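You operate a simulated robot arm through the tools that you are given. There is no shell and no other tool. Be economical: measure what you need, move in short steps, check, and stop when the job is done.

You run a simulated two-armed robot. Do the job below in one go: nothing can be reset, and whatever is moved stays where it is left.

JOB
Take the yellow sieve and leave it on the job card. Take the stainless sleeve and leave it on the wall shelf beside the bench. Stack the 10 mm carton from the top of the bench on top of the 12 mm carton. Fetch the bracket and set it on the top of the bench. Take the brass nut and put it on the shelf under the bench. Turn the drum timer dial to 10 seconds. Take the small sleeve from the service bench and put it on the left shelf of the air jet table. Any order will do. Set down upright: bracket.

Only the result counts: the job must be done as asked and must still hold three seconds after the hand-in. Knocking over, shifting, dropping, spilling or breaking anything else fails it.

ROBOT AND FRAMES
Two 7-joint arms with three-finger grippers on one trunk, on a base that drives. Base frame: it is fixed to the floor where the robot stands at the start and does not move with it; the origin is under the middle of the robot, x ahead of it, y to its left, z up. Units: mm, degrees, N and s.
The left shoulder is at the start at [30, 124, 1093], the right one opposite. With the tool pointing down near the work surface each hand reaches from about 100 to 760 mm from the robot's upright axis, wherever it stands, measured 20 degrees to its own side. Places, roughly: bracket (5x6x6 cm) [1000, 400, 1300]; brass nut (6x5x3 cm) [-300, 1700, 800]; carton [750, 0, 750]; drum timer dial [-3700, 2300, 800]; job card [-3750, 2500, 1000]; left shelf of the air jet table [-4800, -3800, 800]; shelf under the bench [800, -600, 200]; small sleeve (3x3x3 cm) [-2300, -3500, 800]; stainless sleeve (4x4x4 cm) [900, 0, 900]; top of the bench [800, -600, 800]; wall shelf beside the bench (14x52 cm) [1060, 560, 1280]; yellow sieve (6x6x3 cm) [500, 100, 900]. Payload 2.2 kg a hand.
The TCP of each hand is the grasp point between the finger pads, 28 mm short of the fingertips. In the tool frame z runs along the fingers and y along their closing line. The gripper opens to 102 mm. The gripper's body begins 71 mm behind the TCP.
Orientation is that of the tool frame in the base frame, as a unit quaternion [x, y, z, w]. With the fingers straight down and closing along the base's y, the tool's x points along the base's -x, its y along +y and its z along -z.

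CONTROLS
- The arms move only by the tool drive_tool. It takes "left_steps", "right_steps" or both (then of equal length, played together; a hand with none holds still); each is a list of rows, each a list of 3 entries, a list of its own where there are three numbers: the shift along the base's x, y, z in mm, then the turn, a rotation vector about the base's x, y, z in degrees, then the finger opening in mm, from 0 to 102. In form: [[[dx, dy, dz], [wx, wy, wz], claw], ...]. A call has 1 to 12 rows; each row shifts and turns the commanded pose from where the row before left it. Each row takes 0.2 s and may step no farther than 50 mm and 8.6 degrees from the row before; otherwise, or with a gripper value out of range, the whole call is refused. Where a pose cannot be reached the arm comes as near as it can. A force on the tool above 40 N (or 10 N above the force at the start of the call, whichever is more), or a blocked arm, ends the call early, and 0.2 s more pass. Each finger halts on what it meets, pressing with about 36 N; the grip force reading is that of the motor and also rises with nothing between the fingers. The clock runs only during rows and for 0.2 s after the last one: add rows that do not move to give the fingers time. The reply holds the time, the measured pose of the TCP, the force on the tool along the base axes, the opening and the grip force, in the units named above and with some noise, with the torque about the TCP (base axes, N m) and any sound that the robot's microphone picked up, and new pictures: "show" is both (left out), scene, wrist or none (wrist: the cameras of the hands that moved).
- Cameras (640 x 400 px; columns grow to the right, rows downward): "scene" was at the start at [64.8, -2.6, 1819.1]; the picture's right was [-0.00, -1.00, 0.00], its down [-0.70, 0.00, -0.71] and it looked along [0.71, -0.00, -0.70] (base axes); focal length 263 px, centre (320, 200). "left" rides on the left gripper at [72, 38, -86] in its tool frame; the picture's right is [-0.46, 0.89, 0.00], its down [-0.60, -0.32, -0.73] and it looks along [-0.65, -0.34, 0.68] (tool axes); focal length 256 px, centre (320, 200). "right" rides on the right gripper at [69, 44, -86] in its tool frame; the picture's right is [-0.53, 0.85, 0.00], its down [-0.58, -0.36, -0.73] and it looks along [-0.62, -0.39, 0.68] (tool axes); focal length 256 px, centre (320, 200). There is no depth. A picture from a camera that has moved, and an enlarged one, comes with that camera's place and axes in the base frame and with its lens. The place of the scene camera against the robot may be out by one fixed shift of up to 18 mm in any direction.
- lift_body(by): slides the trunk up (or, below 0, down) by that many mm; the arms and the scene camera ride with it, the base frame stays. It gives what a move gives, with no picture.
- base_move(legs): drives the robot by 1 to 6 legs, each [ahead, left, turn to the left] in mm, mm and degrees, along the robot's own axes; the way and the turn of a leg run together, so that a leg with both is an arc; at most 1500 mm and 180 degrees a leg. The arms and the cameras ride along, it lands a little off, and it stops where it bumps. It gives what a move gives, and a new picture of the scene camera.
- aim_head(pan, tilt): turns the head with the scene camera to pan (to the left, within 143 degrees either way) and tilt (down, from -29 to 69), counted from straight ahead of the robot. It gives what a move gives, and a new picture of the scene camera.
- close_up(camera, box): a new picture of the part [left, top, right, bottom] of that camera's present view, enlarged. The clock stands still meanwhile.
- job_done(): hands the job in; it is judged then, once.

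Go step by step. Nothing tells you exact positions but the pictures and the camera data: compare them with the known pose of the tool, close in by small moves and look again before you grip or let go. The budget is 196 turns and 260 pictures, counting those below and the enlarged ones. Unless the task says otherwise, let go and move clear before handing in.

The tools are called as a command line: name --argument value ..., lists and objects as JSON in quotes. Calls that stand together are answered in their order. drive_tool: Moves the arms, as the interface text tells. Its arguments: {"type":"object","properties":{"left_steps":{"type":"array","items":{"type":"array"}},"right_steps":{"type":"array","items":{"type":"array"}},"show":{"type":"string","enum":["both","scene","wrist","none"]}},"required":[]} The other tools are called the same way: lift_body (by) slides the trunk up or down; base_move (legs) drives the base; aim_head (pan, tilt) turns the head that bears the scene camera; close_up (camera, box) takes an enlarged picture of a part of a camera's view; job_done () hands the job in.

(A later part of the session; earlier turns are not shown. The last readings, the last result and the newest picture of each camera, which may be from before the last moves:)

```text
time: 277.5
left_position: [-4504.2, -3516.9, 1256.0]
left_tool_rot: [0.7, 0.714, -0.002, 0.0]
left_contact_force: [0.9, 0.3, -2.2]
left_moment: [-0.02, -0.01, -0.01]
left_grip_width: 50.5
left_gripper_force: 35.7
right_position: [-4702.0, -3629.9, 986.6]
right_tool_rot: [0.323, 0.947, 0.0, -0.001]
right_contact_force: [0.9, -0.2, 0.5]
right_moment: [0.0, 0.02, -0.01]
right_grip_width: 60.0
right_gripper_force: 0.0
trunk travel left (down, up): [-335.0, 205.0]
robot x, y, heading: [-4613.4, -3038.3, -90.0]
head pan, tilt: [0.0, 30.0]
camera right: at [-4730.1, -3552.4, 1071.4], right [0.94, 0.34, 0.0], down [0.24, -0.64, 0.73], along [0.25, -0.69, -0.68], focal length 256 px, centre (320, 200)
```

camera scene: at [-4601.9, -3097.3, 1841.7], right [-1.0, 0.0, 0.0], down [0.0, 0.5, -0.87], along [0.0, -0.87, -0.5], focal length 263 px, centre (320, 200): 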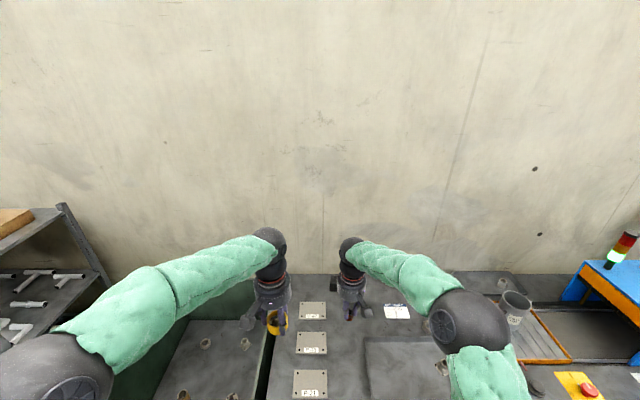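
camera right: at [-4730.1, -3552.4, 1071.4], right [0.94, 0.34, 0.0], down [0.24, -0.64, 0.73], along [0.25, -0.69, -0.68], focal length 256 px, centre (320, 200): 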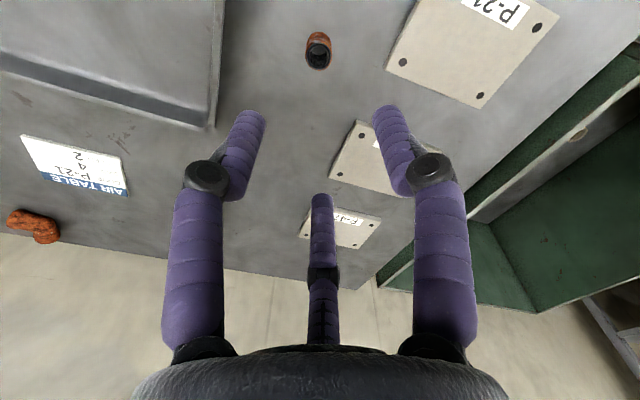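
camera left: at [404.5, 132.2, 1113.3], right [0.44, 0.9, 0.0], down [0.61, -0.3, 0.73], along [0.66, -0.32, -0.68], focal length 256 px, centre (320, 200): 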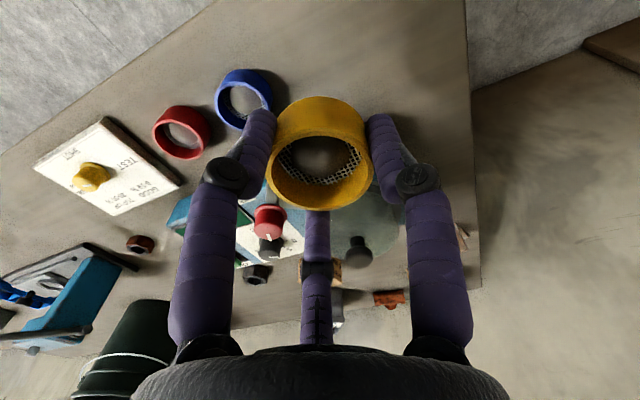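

Small sleeve placed. I raise the right hand and drive north to the drum area.

drive_tool --right_steps '[[[0, 20, 45], [0, 0, 0], 60], [[0, 20, 45], [0, 0, 0], 60], [[0, 20, 45], [0, 0, 0], 60], [[0, 20, 45], [0, 0, 0], 60]]' --show "none"

base_move --legs '[[-700, 0, 0], [0, 0, 179.5], [1500, 0, 0], [0, -900, 0], [1100, 0, 0]]'

aim_head --pan 0 --tilt 15

```text
time: 278.5
left_position: [-4505.2, -3515.4, 1257.1]
left_tool_rot: [0.7, 0.714, -0.001, 0.0]
left_contact_force: [-0.2, 0.6, -1.3]
left_moment: [-0.04, 0.0, -0.01]
left_grip_width: 50.4
left_gripper_force: 36.0
right_position: [-4702.5, -3549.3, 1167.1]
right_tool_rot: [0.323, 0.946, -0.002, 0.0]
right_contact_force: [-0.1, -0.8, 0.0]
right_moment: [-0.03, -0.01, 0.01]
right_grip_width: 60.1
right_gripper_force: 0.0
trunk travel left (down, up): [-335.0, 205.0]
robot x, y, heading: [-4615.7, -3034.2, -90.0]
head pan, tilt: [0.0, 30.0]
```

```text
time: 306.3
left_position: [-3790.5, 729.7, 1256.2]
left_tool_rot: [-0.707, 0.707, -0.001, 0.001]
left_contact_force: [0.2, 0.2, -0.9]
left_moment: [-0.01, -0.03, 0.0]
left_grip_width: 50.5
left_gripper_force: 35.8
right_position: [-3592.8, 758.8, 1165.1]
right_tool_rot: [0.944, -0.331, 0.0, 0.0]
right_contact_force: [0.3, 1.2, 0.2]
right_moment: [-0.06, -0.01, 0.02]
right_grip_width: 59.8
right_gripper_force: 0.0
trunk travel left (down, up): [-335.0, 205.0]
robot x, y, heading: [-3690.8, 242.7, 89.0]
head pan, tilt: [0.0, 30.0]
camera scene: at [-3676.3, 302.5, 1841.7], right [1.0, -0.02, 0.0], down [-0.01, -0.5, -0.87], along [0.01, 0.87, -0.5], focal length 263 px, centre (320, 200)
```

scene: 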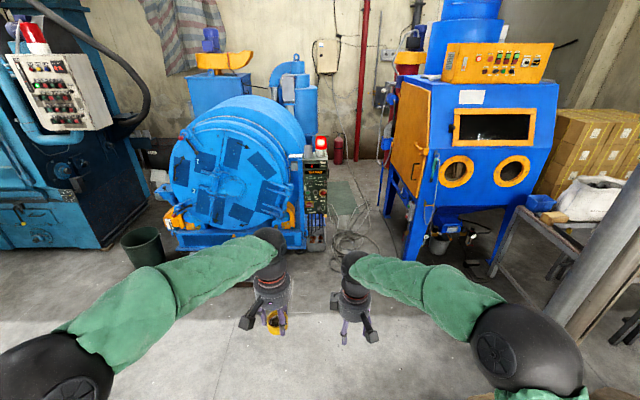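

```text
time: 307.1
left_position: [-3790.6, 730.2, 1257.0]
left_tool_rot: [0.707, -0.707, 0.0, -0.001]
left_contact_force: [-0.2, -0.1, -1.7]
left_moment: [0.0, -0.01, 0.01]
left_grip_width: 50.4
left_gripper_force: 36.3
right_position: [-3592.6, 758.5, 1166.7]
right_tool_rot: [0.943, -0.332, -0.001, -0.001]
right_contact_force: [1.0, 0.6, 0.2]
right_moment: [0.02, 0.0, 0.05]
right_grip_width: 60.1
right_gripper_force: 0.1
trunk travel left (down, up): [-335.0, 205.0]
robot x, y, heading: [-3687.7, 242.6, 89.1]
head pan, tilt: [0.0, 15.0]
camera scene: at [-3676.3, 304.8, 1865.9], right [1.0, -0.02, 0.0], down [0.0, -0.26, -0.97], along [0.02, 0.97, -0.26], focal length 263 px, centre (320, 200)
```

scene: 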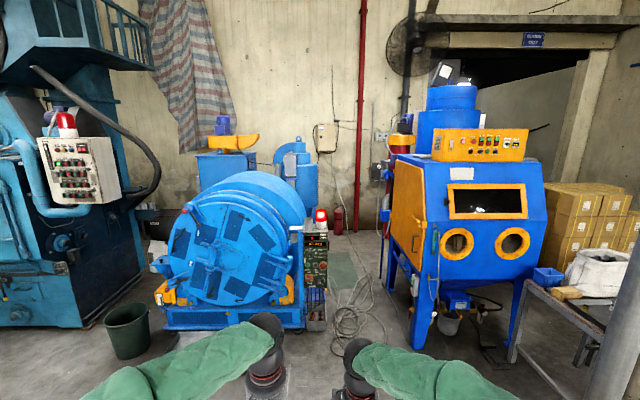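

close_up --camera "scene" --box '[280, 195, 350, 295]'

close_up --camera "scene" --box '[295, 225, 335, 275]'

```text
4.00 times, centred on (315, 245) of scene
camera zoom: at [-3676.3, 304.8, 1865.9], right [1.0, -0.02, 0.0], down [0.0, -0.26, -0.97], along [0.02, 0.97, -0.26], focal length 1054 px, centre (340, 20)
```

zoom: 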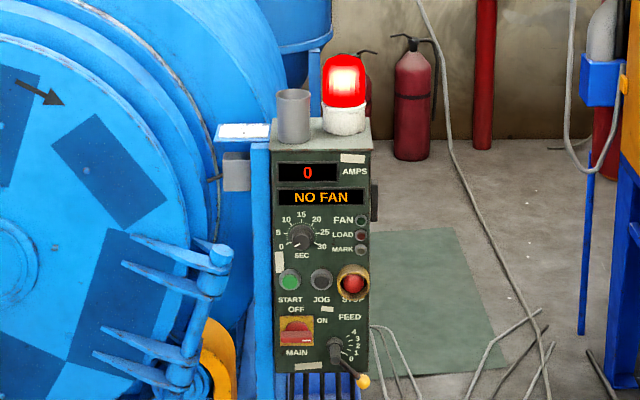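

```text
8.00 times, centred on (315, 250) of scene
camera zoom: at [-3676.3, 304.8, 1865.9], right [1.0, -0.02, 0.0], down [0.0, -0.26, -0.97], along [0.02, 0.97, -0.26], focal length 2107 px, centre (360, -200)
```

zoom: 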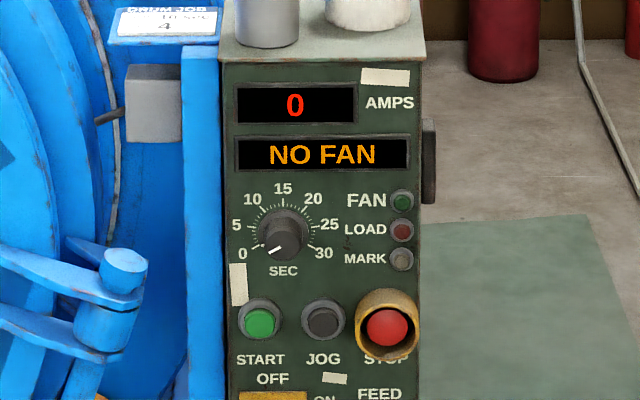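

The job card lies on a small platform left of the control box; the SEC dial points at 0 and must turn about 76° clockwise to 10. I drive closer.

base_move --legs '[[1350, 0, 1]]'

aim_head --pan 0 --tilt 40

```text
time: 313.8
left_position: [-3793.2, 2070.3, 1256.6]
left_tool_rot: [0.715, -0.699, 0.0, -0.001]
left_contact_force: [-0.5, 1.0, -0.3]
left_moment: [0.01, 0.02, 0.01]
left_grip_width: 50.6
left_gripper_force: 36.2
right_position: [-3596.0, 2103.1, 1165.7]
right_tool_rot: [0.947, -0.322, 0.0, -0.001]
right_contact_force: [-0.4, 0.3, 0.2]
right_moment: [-0.03, -0.01, -0.02]
right_grip_width: 60.2
right_gripper_force: 0.1
trunk travel left (down, up): [-335.0, 205.0]
robot x, y, heading: [-3682.9, 1584.9, 90.4]
head pan, tilt: [0.0, 15.0]
camera scene: at [-3669.7, 1648.0, 1865.9], right [1.0, 0.01, 0.0], down [0.0, -0.26, -0.97], along [0.0, 0.97, -0.26], focal length 263 px, centre (320, 200)
```

scene: 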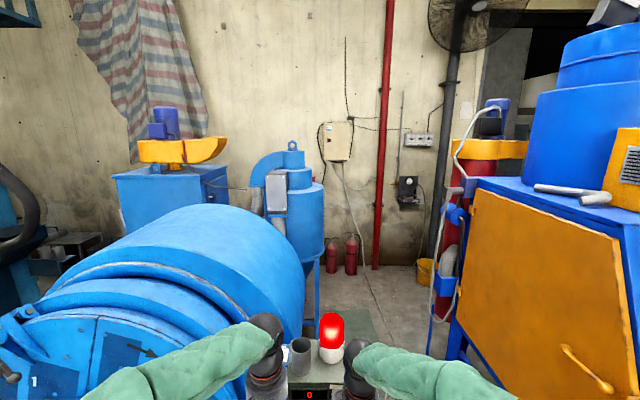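

```text
time: 314.7
left_position: [-3793.9, 2069.3, 1255.1]
left_tool_rot: [0.715, -0.699, -0.001, -0.002]
left_contact_force: [-0.1, 0.0, -0.9]
left_moment: [-0.03, 0.01, -0.04]
left_grip_width: 50.8
left_gripper_force: 35.9
right_position: [-3595.6, 2103.7, 1165.9]
right_tool_rot: [0.947, -0.322, 0.0, -0.001]
right_contact_force: [0.0, -0.1, 0.2]
right_moment: [-0.02, 0.01, -0.05]
right_grip_width: 60.1
right_gripper_force: 0.0
trunk travel left (down, up): [-335.0, 205.0]
robot x, y, heading: [-3682.3, 1586.9, 90.0]
head pan, tilt: [0.0, 40.0]
camera scene: at [-3669.6, 1639.3, 1826.4], right [1.0, 0.01, 0.0], down [0.0, -0.64, -0.77], along [0.0, 0.77, -0.64], focal length 263 px, centre (320, 200)
```

scene: 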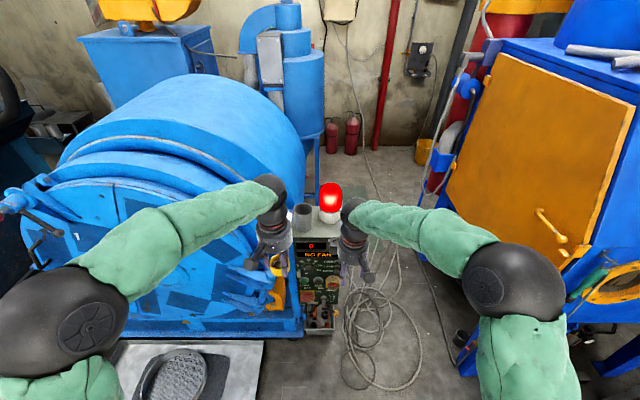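

drive_tool --left_steps '[[[-20, -45, 0], [0, 0, 0], 25], [[-20, -45, 0], [0, 0, 0], 25], [[-20, -45, 0], [0, 0, 0], 25]]' --show "both"

close_up --camera "scene" --box '[250, 180, 350, 280]'

close_up --camera "right" --box '[0, 0, 640, 400]'

```text
time: 315.5
left_position: [-3854.3, 1931.9, 1257.5]
left_tool_rot: [0.714, -0.7, -0.001, -0.002]
left_contact_force: [0.2, -0.9, -1.0]
left_moment: [0.03, 0.02, 0.02]
left_grip_width: 50.5
left_gripper_force: 35.7
right_position: [-3597.3, 2102.5, 1167.5]
right_tool_rot: [0.947, -0.321, 0.0, -0.002]
right_contact_force: [-0.3, -0.1, 0.9]
right_moment: [0.06, -0.04, -0.01]
right_grip_width: 60.0
right_gripper_force: 0.1
trunk travel left (down, up): [-335.0, 205.0]
robot x, y, heading: [-3682.5, 1583.0, 90.1]
head pan, tilt: [0.0, 40.0]
camera scene: at [-3670.9, 1636.2, 1826.5], right [1.0, 0.0, 0.0], down [0.0, -0.64, -0.77], along [0.0, 0.77, -0.64], focal length 263 px, centre (320, 200)
camera left: at [-3891.5, 1858.7, 1344.2], right [-0.9, 0.45, 0.0], down [0.3, 0.61, 0.73], along [0.33, 0.66, -0.68], focal length 256 px, centre (320, 200)
```

scene: 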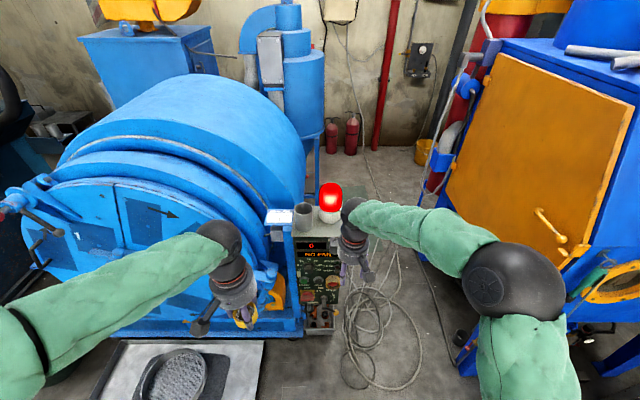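
left: 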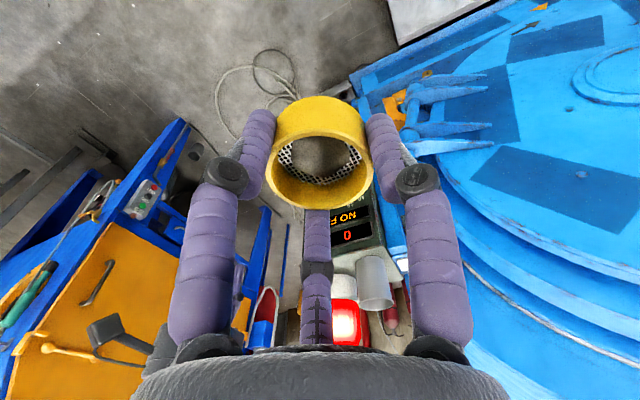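

```text
4.00 times, centred on (300, 230) of scene
camera zoom: at [-3670.9, 1636.2, 1826.5], right [1.0, 0.0, 0.0], down [0.0, -0.64, -0.77], along [0.0, 0.77, -0.64], focal length 1054 px, centre (400, 80)
```

zoom: 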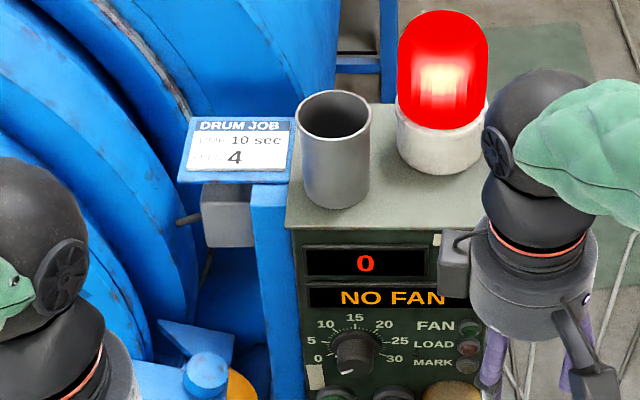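

```text
1.00 times, centred on (320, 200) of right (not enlarged: the box is as wide or as high as the picture)
camera zoom: at [-3568.7, 2024.9, 1252.4], right [-0.94, -0.35, 0.0], down [-0.24, 0.64, 0.73], along [-0.25, 0.69, -0.68], focal length 256 px, centre (320, 200)
```

zoom: 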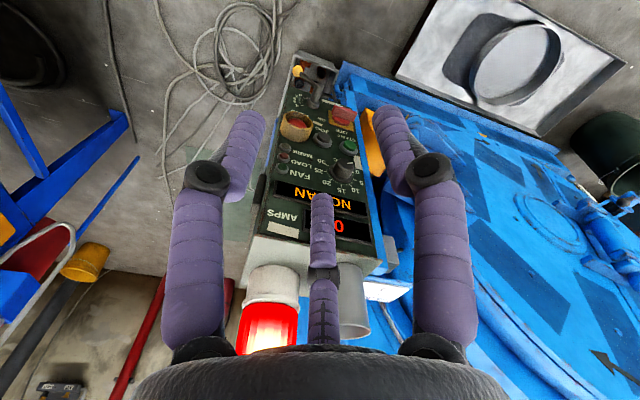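

close_up --camera "right" --box '[340, 220, 440, 320]'

```text
4.00 times, centred on (390, 270) of right
camera zoom: at [-3568.7, 2024.9, 1252.4], right [-0.94, -0.35, 0.0], down [-0.24, 0.64, 0.73], along [-0.25, 0.69, -0.68], focal length 1024 px, centre (40, -80)
```

zoom: 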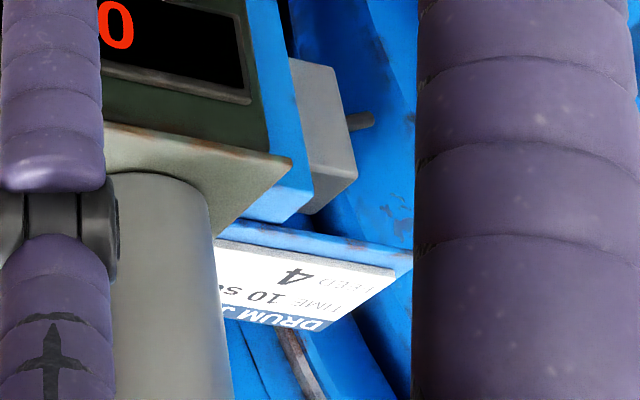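

Card: about x −3890…−3786, y 2409…2492, z≈1043. I retract the right hand and drive 200 mm closer.

drive_tool --right_steps '[[[20, -45, 0], [0, 0, 0], 60], [[20, -45, 0], [0, 0, 0], 60], [[20, -45, 0], [0, 0, 0], 60], [[20, -45, 0], [0, 0, 0], 60]]' --show "none"

base_move --legs '[[200, -20, 0]]'

```text
time: 316.5
left_position: [-3854.0, 1932.1, 1257.4]
left_tool_rot: [0.714, -0.7, -0.001, -0.001]
left_contact_force: [0.0, -0.7, -0.4]
left_moment: [0.07, 0.0, 0.0]
left_grip_width: 50.4
left_gripper_force: 36.0
right_position: [-3516.1, 1917.2, 1166.0]
right_tool_rot: [0.947, -0.321, 0.0, -0.002]
right_contact_force: [0.8, -0.8, 0.4]
right_moment: [0.01, -0.02, -0.01]
right_grip_width: 60.0
right_gripper_force: 0.0
trunk travel left (down, up): [-335.0, 205.0]
robot x, y, heading: [-3681.4, 1586.4, 90.3]
head pan, tilt: [0.0, 40.0]
```

```text
time: 318.1
left_position: [-3833.6, 2136.7, 1257.7]
left_tool_rot: [0.713, -0.701, 0.0, -0.001]
left_contact_force: [-0.3, -0.5, -1.4]
left_moment: [-0.05, 0.02, -0.03]
left_grip_width: 50.4
left_gripper_force: 35.9
right_position: [-3496.8, 2121.8, 1166.5]
right_tool_rot: [0.946, -0.323, 0.0, -0.001]
right_contact_force: [0.3, 0.0, 0.7]
right_moment: [-0.01, -0.03, 0.04]
right_grip_width: 60.0
right_gripper_force: 0.0
trunk travel left (down, up): [-335.0, 205.0]
robot x, y, heading: [-3660.3, 1784.4, 89.8]
head pan, tilt: [0.0, 40.0]
camera scene: at [-3650.2, 1842.1, 1826.3], right [1.0, 0.0, 0.0], down [0.0, -0.64, -0.77], along [0.0, 0.77, -0.64], focal length 263 px, centre (320, 200)
```

scene: 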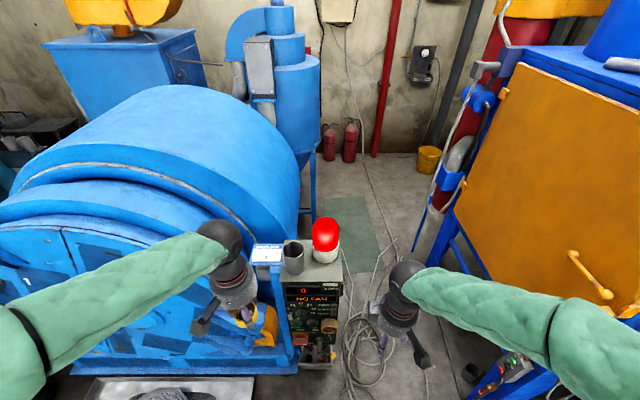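

close_up --camera "scene" --box '[220, 210, 340, 310]'

close_up --camera "left" --box '[0, 0, 640, 400]'

close_up --camera "right" --box '[0, 0, 640, 400]'

```text
4.00 times, centred on (280, 260) of scene
camera zoom: at [-3650.2, 1842.1, 1826.3], right [1.0, 0.0, 0.0], down [0.0, -0.64, -0.77], along [0.0, 0.77, -0.64], focal length 1054 px, centre (480, -40)
```

zoom: 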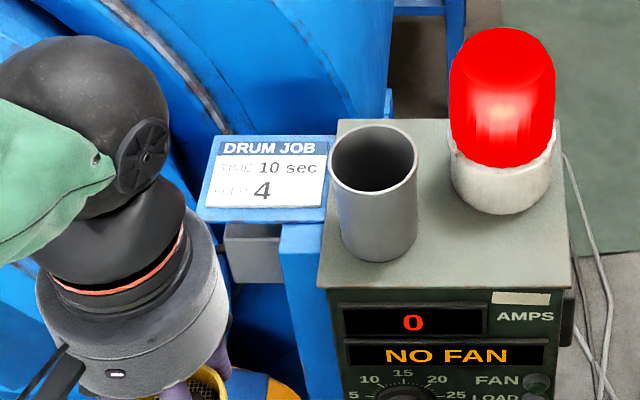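

```text
1.00 times, centred on (320, 200) of left (not enlarged: the box is as wide or as high as the picture)
camera zoom: at [-3869.9, 2064.9, 1343.8], right [-0.89, 0.45, 0.0], down [0.31, 0.61, 0.73], along [0.33, 0.65, -0.68], focal length 256 px, centre (320, 200)
```

zoom: 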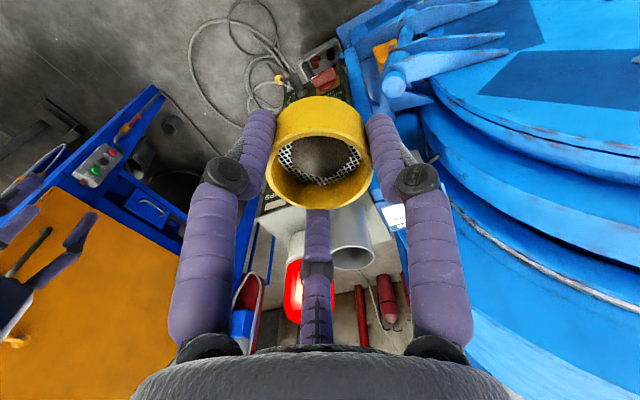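

```text
1.00 times, centred on (320, 200) of right (not enlarged: the box is as wide or as high as the picture)
camera zoom: at [-3468.4, 2045.8, 1250.9], right [-0.94, -0.34, 0.0], down [-0.23, 0.64, 0.73], along [-0.25, 0.69, -0.68], focal length 256 px, centre (320, 200)
```

zoom: 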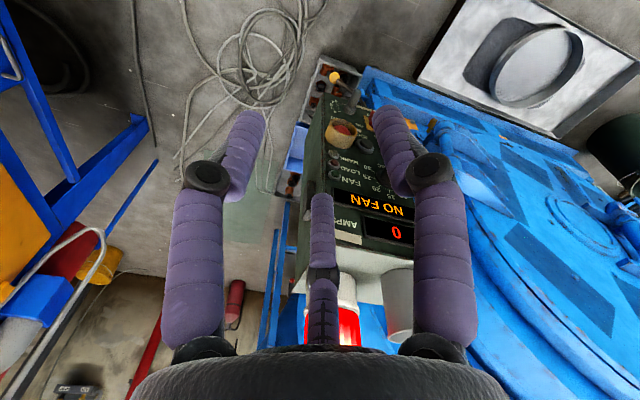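

close_up --camera "left" --box '[365, 180, 425, 250]'

```text
5.71 times, centred on (395, 215) of left
camera zoom: at [-3869.9, 2064.9, 1343.8], right [-0.89, 0.45, 0.0], down [0.31, 0.61, 0.73], along [0.33, 0.65, -0.68], focal length 1463 px, centre (-109, 114)
```

zoom: 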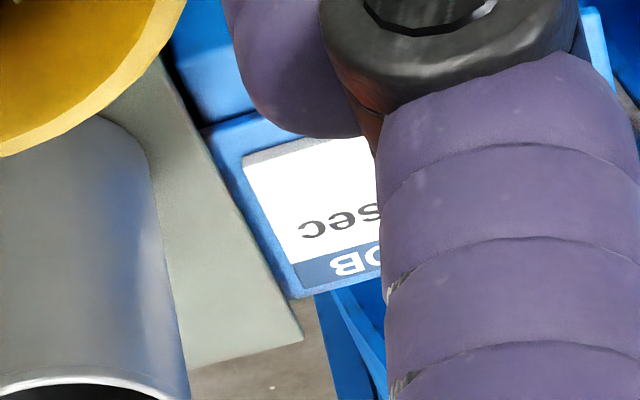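

Using the left camera the card comes out at z≈996, centre about (−3860, 2520). I move the sieve closer and look again.

drive_tool --left_steps '[[[-5, 40, 0], [0, 0, 0], 25], [[-5, 40, 0], [0, 0, 0], 25], [[-5, 40, -10], [0, 0, 0], 25], [[-5, 40, -15], [0, 0, 0], 25], [[-5, 40, -15], [0, 0, 0], 25], [[-5, 40, -15], [0, 0, 0], 25], [[-5, 40, -15], [0, 0, 0], 25]]' --show "both"

close_up --camera "scene" --box '[210, 200, 340, 310]'

```text
time: 319.7
left_position: [-3868.2, 2417.6, 1184.3]
left_tool_rot: [0.713, -0.701, 0.0, 0.0]
left_contact_force: [-0.2, 1.2, -1.1]
left_moment: [-0.02, -0.02, -0.01]
left_grip_width: 50.5
left_gripper_force: 35.6
right_position: [-3496.6, 2122.1, 1165.5]
right_tool_rot: [0.946, -0.324, 0.001, 0.0]
right_contact_force: [1.1, 0.2, -0.8]
right_moment: [0.0, 0.0, -0.03]
right_grip_width: 59.9
right_gripper_force: 0.0
trunk travel left (down, up): [-335.0, 205.0]
robot x, y, heading: [-3664.6, 1788.9, 89.9]
head pan, tilt: [0.0, 40.0]
camera scene: at [-3650.4, 1843.4, 1826.3], right [1.0, 0.0, 0.0], down [0.0, -0.64, -0.77], along [0.0, 0.77, -0.64], focal length 263 px, centre (320, 200)
camera left: at [-3905.8, 2345.1, 1272.4], right [-0.89, 0.45, 0.0], down [0.31, 0.61, 0.73], along [0.33, 0.65, -0.68], focal length 256 px, centre (320, 200)
```

scene: 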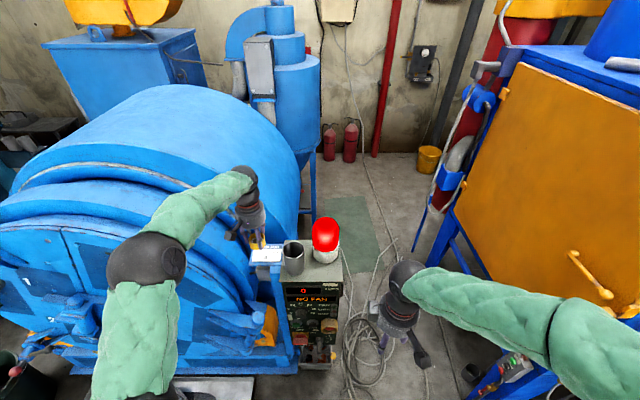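
left: 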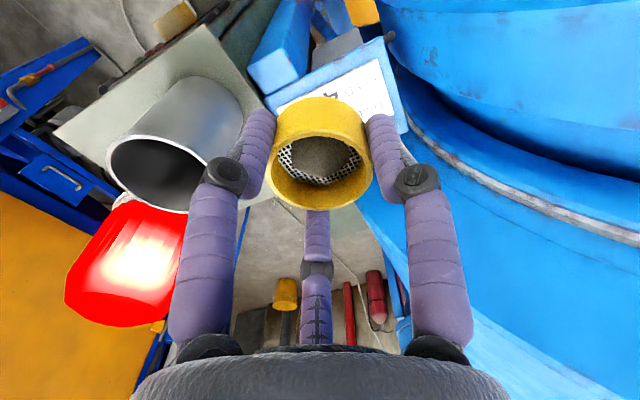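

```text
3.64 times, centred on (275, 255) of scene
camera zoom: at [-3650.4, 1843.4, 1826.3], right [1.0, 0.0, 0.0], down [0.0, -0.64, -0.77], along [0.0, 0.77, -0.64], focal length 958 px, centre (484, 0)
```

zoom: 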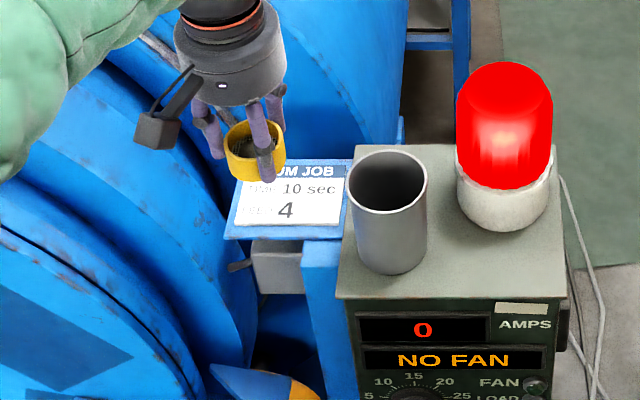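

close_up --camera "left" --box '[260, 20, 420, 150]'

```text
3.08 times, centred on (340, 85) of left
camera zoom: at [-3905.8, 2345.1, 1272.4], right [-0.89, 0.45, 0.0], down [0.31, 0.61, 0.73], along [0.33, 0.65, -0.68], focal length 788 px, centre (258, 554)
```

zoom: 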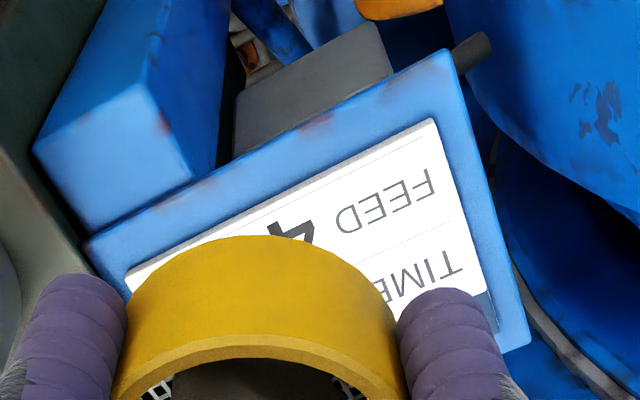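

Reconciling three views: card z≈1032, x −3912…−3811, y 2435…2509. I go to (−3854, 2472) and lower.

drive_tool --left_steps '[[[7, 27, -15], [0, 0, 0], 25], [[7, 27, -15], [0, 0, 0], 25], [[0, 0, -25], [0, 0, 0], 25], [[0, 0, -15], [0, 0, 0], 25]]' --show "both"

close_up --camera "scene" --box '[210, 200, 340, 310]'

```text
time: 320.7
left_position: [-3854.0, 2470.3, 1116.2]
left_tool_rot: [0.713, -0.701, 0.0, -0.002]
left_contact_force: [-0.2, 1.2, -1.1]
left_moment: [0.0, 0.04, -0.05]
left_grip_width: 50.4
left_gripper_force: 36.5
right_position: [-3495.4, 2120.1, 1164.8]
right_tool_rot: [0.947, -0.322, 0.001, -0.001]
right_contact_force: [0.7, 0.0, -0.3]
right_moment: [-0.04, 0.01, 0.01]
right_grip_width: 59.9
right_gripper_force: 0.0
trunk travel left (down, up): [-335.0, 205.0]
robot x, y, heading: [-3665.5, 1787.4, 89.9]
head pan, tilt: [0.0, 40.0]
camera scene: at [-3650.2, 1841.9, 1826.3], right [1.0, 0.0, 0.0], down [0.0, -0.64, -0.77], along [0.0, 0.77, -0.64], focal length 263 px, centre (320, 200)
camera left: at [-3891.1, 2397.9, 1203.2], right [-0.89, 0.45, 0.0], down [0.31, 0.61, 0.73], along [0.33, 0.65, -0.68], focal length 256 px, centre (320, 200)
```

scene: 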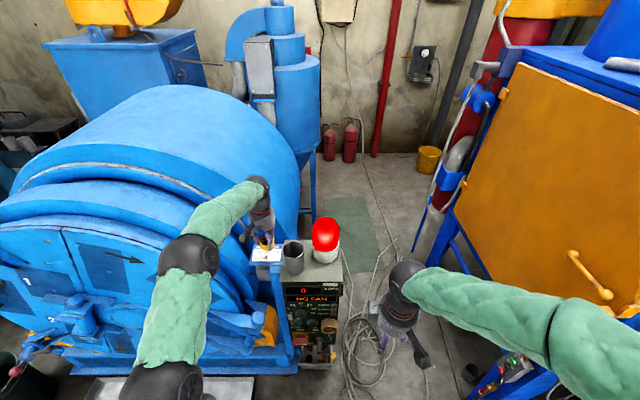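
left: 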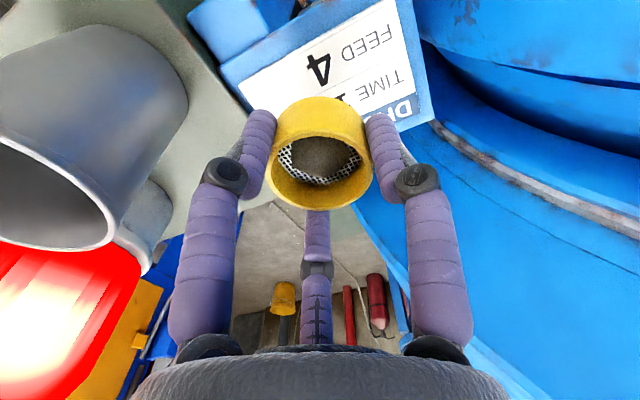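

```text
3.64 times, centred on (275, 255) of scene
camera zoom: at [-3650.2, 1841.9, 1826.3], right [1.0, 0.0, 0.0], down [0.0, -0.64, -0.77], along [0.0, 0.77, -0.64], focal length 958 px, centre (484, 0)
```

zoom: 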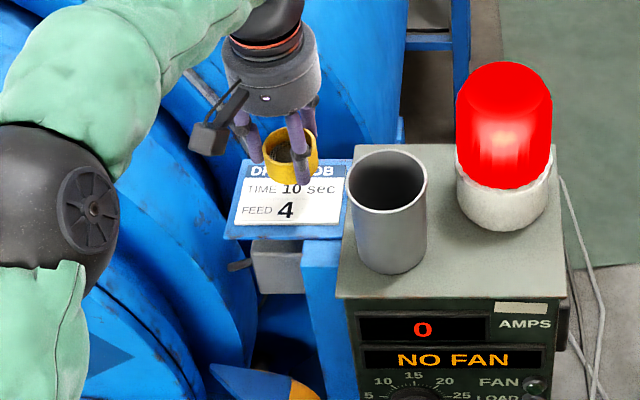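

Centred over the card. Lowering to contact.

drive_tool --left_steps '[[[-1, 0, -12], [0, 0, 0], 25], [[0, 0, -10], [0, 0, 0], 25], [[0, 0, -5], [0, 0, 0], 25], [[0, 0, -3], [0, 0, 0], 25], [[0, 0, -3], [0, 0, 0], 25], [[0, 0, -3], [0, 0, 0], 25], [[0, 0, -3], [0, 0, 0], 25], [[0, 0, -3], [0, 0, 0], 25], [[0, 0, -3], [0, 0, 0], 25], [[0, 0, -3], [0, 0, 0], 25], [[0, 0, -3], [0, 0, 0], 25], [[0, 0, -3], [0, 0, 0], 25]]' --show "wrist"

```text
time: 323.3
left_position: [-3855.2, 2470.4, 1068.0]
left_tool_rot: [0.713, -0.701, -0.002, -0.003]
left_contact_force: [1.8, -2.0, 14.9]
left_moment: [-0.18, -0.43, -0.04]
left_grip_width: 50.4
left_gripper_force: 36.3
right_position: [-3495.6, 2119.5, 1165.6]
right_tool_rot: [0.946, -0.324, 0.0, -0.001]
right_contact_force: [1.0, 0.5, -0.5]
right_moment: [-0.01, 0.0, 0.02]
right_grip_width: 59.8
right_gripper_force: 0.0
trunk travel left (down, up): [-335.0, 205.0]
robot x, y, heading: [-3667.5, 1789.8, 90.1]
head pan, tilt: [0.0, 40.0]
camera left: at [-3892.0, 2397.4, 1153.9], right [-0.89, 0.45, 0.0], down [0.31, 0.6, 0.74], along [0.33, 0.66, -0.68], focal length 256 px, centre (320, 200)
```

left: 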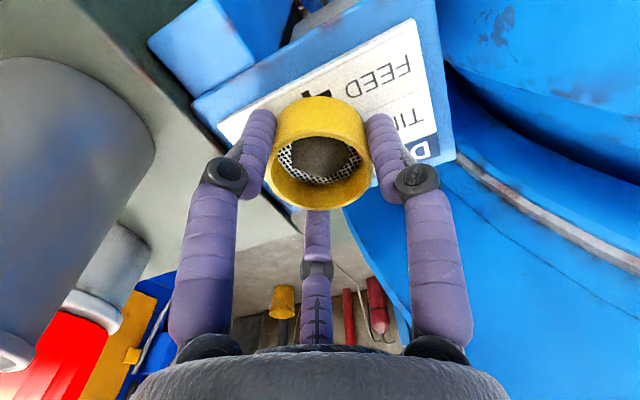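

drive_tool --left_steps '[[[0, 0, 0.5], [0, 0, 0], 45], [[0, 0, 0], [0, 0, 0], 54], [[0, 0, 0], [0, 0, 0], 60], [[0, 0, 0], [0, 0, 0], 64], [[0, 0, 4], [0, 0, 0], 64], [[0, 0, 20], [0, 0, 0], 64], [[0, 0, 40], [0, 0, 0], 64], [[0, -10, 45], [0, 0, 0], 64]]' --show "wrist"

close_up --camera "scene" --box '[210, 200, 340, 310]'

```text
time: 325.1
left_position: [-3854.5, 2458.6, 1174.8]
left_tool_rot: [0.713, -0.702, 0.0, -0.002]
left_contact_force: [0.0, -1.2, -0.6]
left_moment: [0.03, 0.04, 0.01]
left_grip_width: 64.0
left_gripper_force: 0.1
right_position: [-3497.9, 2119.3, 1166.8]
right_tool_rot: [0.946, -0.323, 0.0, -0.001]
right_contact_force: [-0.1, -0.7, 0.1]
right_moment: [0.04, 0.04, -0.03]
right_grip_width: 60.0
right_gripper_force: 0.0
trunk travel left (down, up): [-335.0, 205.0]
robot x, y, heading: [-3666.4, 1789.4, 89.7]
head pan, tilt: [0.0, 40.0]
camera left: at [-3891.0, 2386.6, 1260.4], right [-0.89, 0.45, 0.0], down [0.31, 0.61, 0.73], along [0.33, 0.65, -0.68], focal length 256 px, centre (320, 200)
```

left: 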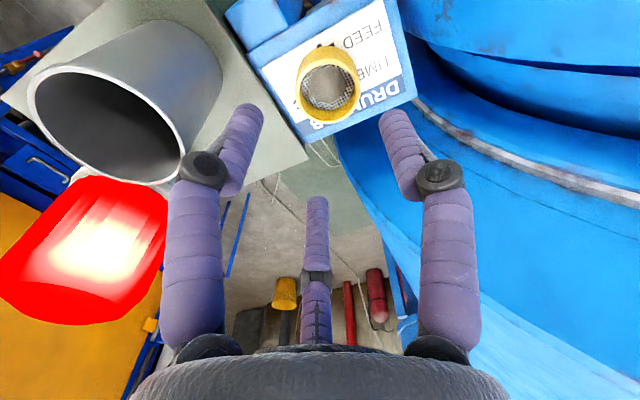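

```text
3.64 times, centred on (275, 255) of scene
camera zoom: at [-3650.1, 1838.9, 1826.5], right [1.0, 0.0, 0.0], down [0.0, -0.64, -0.77], along [0.0, 0.77, -0.64], focal length 958 px, centre (484, 0)
```

zoom: 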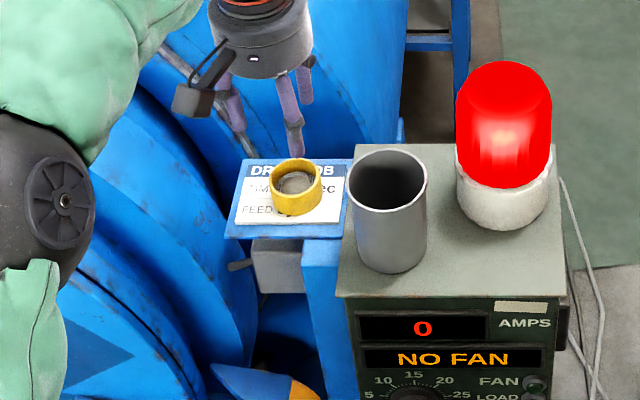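

The sieve sits on the job card. I retract the left hand, back the robot off, and orient the right hand horizontally toward the dial.

drive_tool --left_steps '[[[0, -20, 40], [0, 0, 0], 64], [[0, -30, 38], [0, 0, 0], 64], [[-5, -45, 0], [0, 0, 0], 64], [[-5, -45, 0], [0, 0, 0], 64], [[-5, -45, 0], [0, 0, 0], 64], [[-5, -45, 0], [0, 0, 0], 64], [[-5, -45, 0], [0, 0, 0], 64]]' --show "none"

base_move --legs '[[-290, 0, 0]]'

drive_tool --right_steps '[[[-20, 0, -25], [8.5, 0, 0], 80], [[-20, 0, -25], [8.5, 0, 0], 80], [[-20, 0, -25], [8.5, 0, 0], 80], [[-20, 0, -25], [8.5, 0, 0], 80], [[-20, 0, -25], [8.5, 0, 0], 80], [[-20, 0, -25], [8.5, 0, 0], 80], [[-20, 0, -25], [8.5, 0, 0], 80], [[-20, 0, -25], [8.5, 0, 0], 80], [[-20, 0, -25], [8.5, 0, 0], 80], [[-20, 0, -25], [8.5, 0, 0], 80], [[-10, 0, -20], [5, 0, 0], 80]]' --show "both"

```text
time: 326.7
left_position: [-3882.5, 2181.6, 1250.2]
left_tool_rot: [0.713, -0.701, -0.001, -0.002]
left_contact_force: [0.8, -0.3, 0.3]
left_moment: [0.01, 0.01, 0.03]
left_grip_width: 63.8
left_gripper_force: 0.0
right_position: [-3496.7, 2119.7, 1166.4]
right_tool_rot: [0.946, -0.324, 0.001, -0.002]
right_contact_force: [0.0, -0.9, -0.2]
right_moment: [0.06, -0.03, -0.01]
right_grip_width: 59.9
right_gripper_force: 0.0
trunk travel left (down, up): [-335.0, 205.0]
robot x, y, heading: [-3664.5, 1788.6, 89.9]
head pan, tilt: [0.0, 40.0]
```

```text
time: 328.7
left_position: [-3881.6, 1887.6, 1249.3]
left_tool_rot: [0.715, -0.699, -0.001, -0.002]
left_contact_force: [0.8, -0.5, -0.3]
left_moment: [0.02, 0.01, 0.01]
left_grip_width: 63.8
left_gripper_force: 0.1
right_position: [-3498.0, 1826.7, 1165.0]
right_tool_rot: [0.947, -0.32, 0.001, -0.001]
right_contact_force: [-0.1, 1.4, 0.4]
right_moment: [0.04, 0.02, 0.0]
right_grip_width: 59.8
right_gripper_force: 0.0
trunk travel left (down, up): [-335.0, 205.0]
robot x, y, heading: [-3661.8, 1494.9, 90.4]
head pan, tilt: [0.0, 40.0]
camera scene: at [-3649.6, 1545.2, 1826.4], right [1.0, 0.01, 0.0], down [0.0, -0.64, -0.77], along [-0.01, 0.77, -0.64], focal length 263 px, centre (320, 200)
```

scene: 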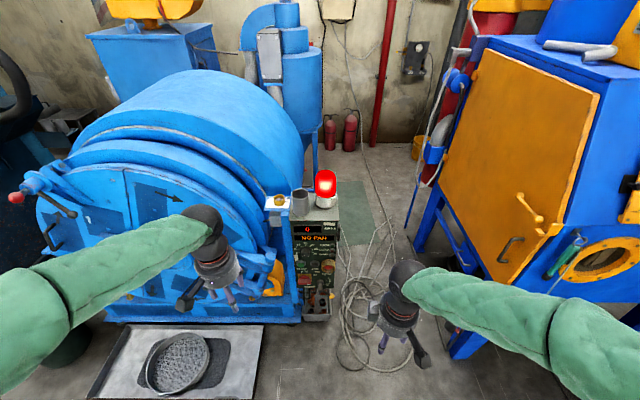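

```text
time: 331.3
left_position: [-3883.7, 1888.4, 1249.8]
left_tool_rot: [0.715, -0.699, 0.0, -0.001]
left_contact_force: [-0.7, -0.2, -0.1]
left_moment: [-0.02, -0.01, 0.02]
left_grip_width: 64.3
left_gripper_force: 0.1
right_position: [-3765.0, 1891.3, 968.5]
right_tool_rot: [-0.591, 0.289, 0.281, 0.699]
right_contact_force: [-1.2, 0.5, -0.4]
right_moment: [0.0, -0.01, 0.01]
right_grip_width: 80.0
right_gripper_force: 0.1
trunk travel left (down, up): [-335.0, 205.0]
robot x, y, heading: [-3665.0, 1494.7, 90.5]
head pan, tilt: [0.0, 40.0]
stopped in row 11 (right hand): the arm was blocked; the commanded pose is now the measured one
camera scene: at [-3650.5, 1546.6, 1826.4], right [1.0, 0.01, 0.0], down [0.0, -0.64, -0.77], along [0.0, 0.77, -0.64], focal length 263 px, centre (320, 200)
camera right: at [-3756.3, 1817.3, 876.1], right [-0.98, 0.09, -0.17], down [-0.17, -0.81, 0.57], along [-0.08, 0.59, 0.81], focal length 256 px, centre (320, 200)
```

scene: 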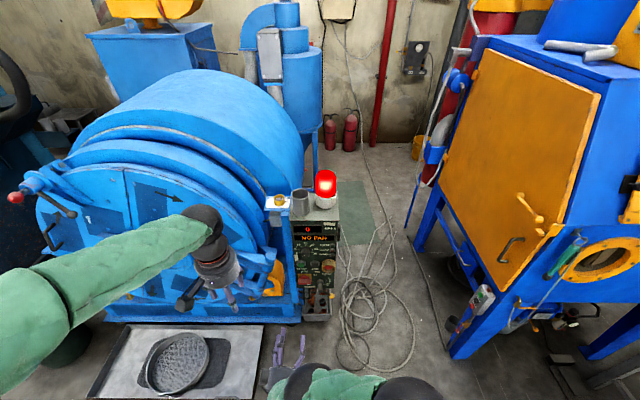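
right: 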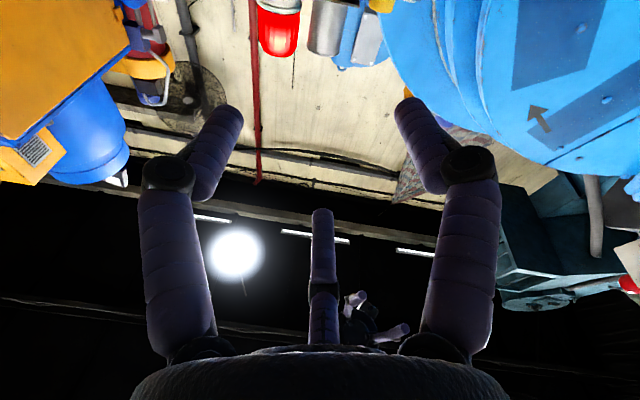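

The arm was blocked near the trunk. I move the hand forward and correct its direction to point straight along +y.

drive_tool --right_steps '[[[10, 40, 0], [0, 0, 0], 80], [[10, 40, -15], [-4, 0, 2], 80], [[10, 40, -15], [-4, 0, 2], 80], [[10, 40, -20], [0, 0, 0], 80]]' --show "both"

```text
time: 332.3
left_position: [-3882.6, 1888.4, 1249.6]
left_tool_rot: [0.715, -0.699, 0.0, -0.001]
left_contact_force: [0.1, 0.1, -0.5]
left_moment: [-0.02, -0.04, -0.01]
left_grip_width: 63.6
left_gripper_force: 0.1
right_position: [-3725.5, 2054.1, 920.6]
right_tool_rot: [0.648, -0.287, -0.286, -0.645]
right_contact_force: [0.0, 0.9, 0.0]
right_moment: [0.03, 0.02, 0.02]
right_grip_width: 79.9
right_gripper_force: 0.1
trunk travel left (down, up): [-335.0, 205.0]
robot x, y, heading: [-3659.4, 1495.8, 90.4]
head pan, tilt: [0.0, 40.0]
camera scene: at [-3649.3, 1547.8, 1826.3], right [1.0, 0.01, 0.0], down [0.0, -0.64, -0.77], along [-0.01, 0.77, -0.64], focal length 263 px, centre (320, 200)
camera right: at [-3711.4, 1967.7, 838.3], right [-0.99, 0.0, -0.17], down [-0.12, -0.73, 0.68], along [-0.13, 0.69, 0.72], focal length 256 px, centre (320, 200)
```

scene: 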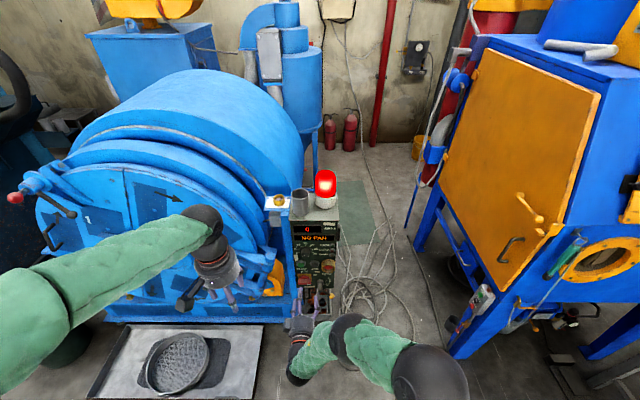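
right: 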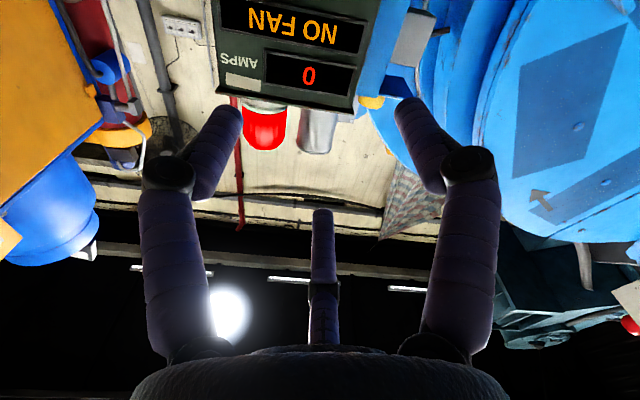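

Pointing straight at the panel now. I lower to the dial's height and look.

drive_tool --right_steps '[[[4, 0, -22], [0, 0, 0], 80], [[4, 0, -22], [0, 0, 0], 80], [[4, 0, -22], [0, 0, 0], 80]]' --show "none"

close_up --camera "right" --box '[200, 0, 440, 150]'

```text
time: 333.1
left_position: [-3883.5, 1889.2, 1248.3]
left_tool_rot: [0.715, -0.699, 0.001, 0.0]
left_contact_force: [0.2, 0.4, 0.4]
left_moment: [0.0, -0.02, -0.02]
left_grip_width: 64.1
left_gripper_force: 0.0
right_position: [-3717.2, 2058.7, 857.1]
right_tool_rot: [0.647, -0.289, -0.285, -0.646]
right_contact_force: [0.1, 0.8, -0.2]
right_moment: [0.02, 0.01, -0.03]
right_grip_width: 80.0
right_gripper_force: 0.2
right hand out of reach, approached as far as the arm can: row 3
trunk travel left (down, up): [-335.0, 205.0]
robot x, y, heading: [-3664.6, 1492.3, 90.2]
head pan, tilt: [0.0, 40.0]
```

```text
2.67 times, centred on (320, 75) of right
camera zoom: at [-3703.9, 1972.8, 776.1], right [-0.99, 0.0, -0.17], down [-0.12, -0.73, 0.68], along [-0.12, 0.69, 0.72], focal length 683 px, centre (320, 533)
```

zoom: 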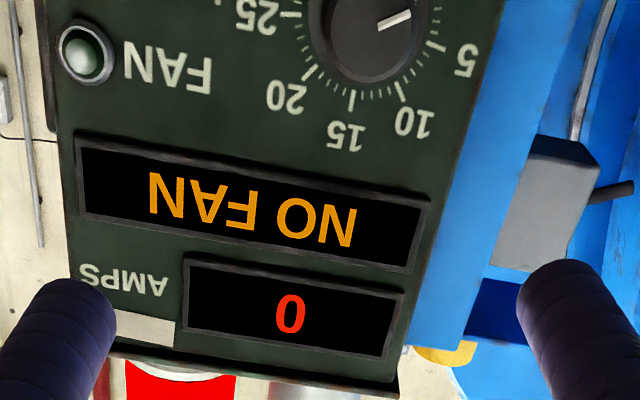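

lift_body --by -150

drive_tool --right_steps '[[[-4, 0, 40], [0, 0, 0], 80], [[-4, 0, 40], [0, 0, 0], 80], [[-4, 0, 40], [0, 0, 0], 80]]' --show "wrist"

close_up --camera "right" --box '[230, 0, 400, 110]'

```text
time: 334.8
left_position: [-3882.1, 1887.6, 1100.2]
left_tool_rot: [0.715, -0.699, 0.0, -0.002]
left_contact_force: [-0.3, 0.6, 0.2]
left_moment: [0.02, -0.04, -0.01]
left_grip_width: 64.0
left_gripper_force: 0.0
right_position: [-3717.3, 2056.6, 707.9]
right_tool_rot: [0.647, -0.288, -0.286, -0.645]
right_contact_force: [-0.1, -0.3, 1.5]
right_moment: [-0.02, -0.02, 0.03]
right_grip_width: 80.0
right_gripper_force: 0.1
trunk travel left (down, up): [-185.0, 355.0]
robot x, y, heading: [-3665.4, 1494.4, 90.2]
head pan, tilt: [0.0, 40.0]
```

```text
time: 335.6
left_position: [-3883.3, 1888.9, 1099.4]
left_tool_rot: [0.715, -0.699, -0.001, -0.002]
left_contact_force: [0.0, -0.1, 0.2]
left_moment: [0.01, 0.02, 0.03]
left_grip_width: 64.2
left_gripper_force: 0.1
right_position: [-3727.9, 2055.8, 829.5]
right_tool_rot: [0.648, -0.288, -0.286, -0.644]
right_contact_force: [-0.4, -0.3, 0.0]
right_moment: [0.01, -0.03, 0.02]
right_grip_width: 80.0
right_gripper_force: 0.1
trunk travel left (down, up): [-185.0, 355.0]
robot x, y, heading: [-3664.3, 1494.1, 90.6]
head pan, tilt: [0.0, 40.0]
camera right: at [-3713.6, 1970.5, 748.4], right [-0.98, 0.0, -0.17], down [-0.12, -0.73, 0.68], along [-0.13, 0.69, 0.72], focal length 256 px, centre (320, 200)
```

right: 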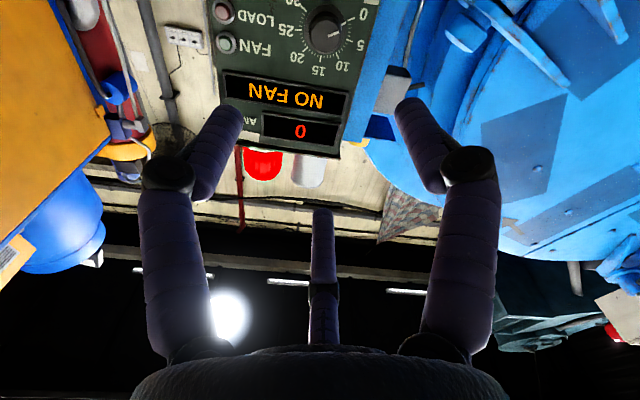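

```text
3.64 times, centred on (315, 55) of right
camera zoom: at [-3713.6, 1970.5, 748.4], right [-0.98, 0.0, -0.17], down [-0.12, -0.73, 0.68], along [-0.13, 0.69, 0.72], focal length 931 px, centre (338, 727)
```

zoom: 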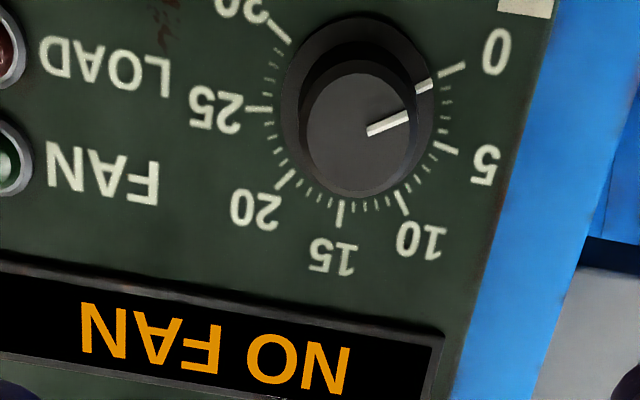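

drive_tool --right_steps '[[[-4, 35, 4], [0, 0, 0], 70], [[-4, 35, 4], [0, 0, 0], 70], [[-2, 35, 3], [0, 0, 0], 70]]' --show "wrist"

close_up --camera "right" --box '[230, 0, 400, 110]'

```text
time: 336.4
left_position: [-3882.7, 1888.0, 1099.1]
left_tool_rot: [0.714, -0.7, 0.0, -0.001]
left_contact_force: [-0.2, -0.5, -0.3]
left_moment: [0.01, 0.02, 0.02]
left_grip_width: 63.6
left_gripper_force: 0.1
right_position: [-3736.3, 2162.7, 839.3]
right_tool_rot: [0.648, -0.289, -0.285, -0.645]
right_contact_force: [0.6, -0.1, -0.3]
right_moment: [0.02, 0.04, -0.04]
right_grip_width: 69.9
right_gripper_force: 0.1
trunk travel left (down, up): [-185.0, 355.0]
robot x, y, heading: [-3662.5, 1493.6, 90.4]
head pan, tilt: [0.0, 40.0]
camera right: at [-3722.4, 2077.8, 758.6], right [-0.99, 0.0, -0.17], down [-0.12, -0.73, 0.68], along [-0.12, 0.69, 0.72], focal length 256 px, centre (320, 200)
```

right: 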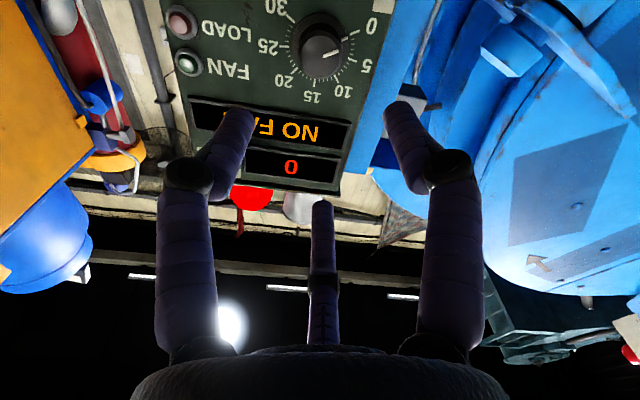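

```text
3.64 times, centred on (315, 55) of right
camera zoom: at [-3722.4, 2077.8, 758.6], right [-0.99, 0.0, -0.17], down [-0.12, -0.73, 0.68], along [-0.12, 0.69, 0.72], focal length 931 px, centre (338, 727)
```

zoom: 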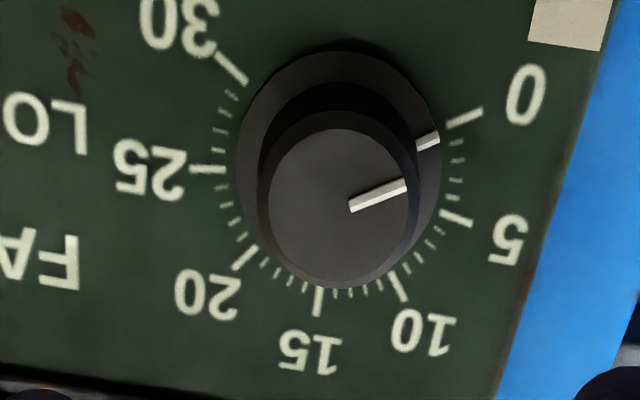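

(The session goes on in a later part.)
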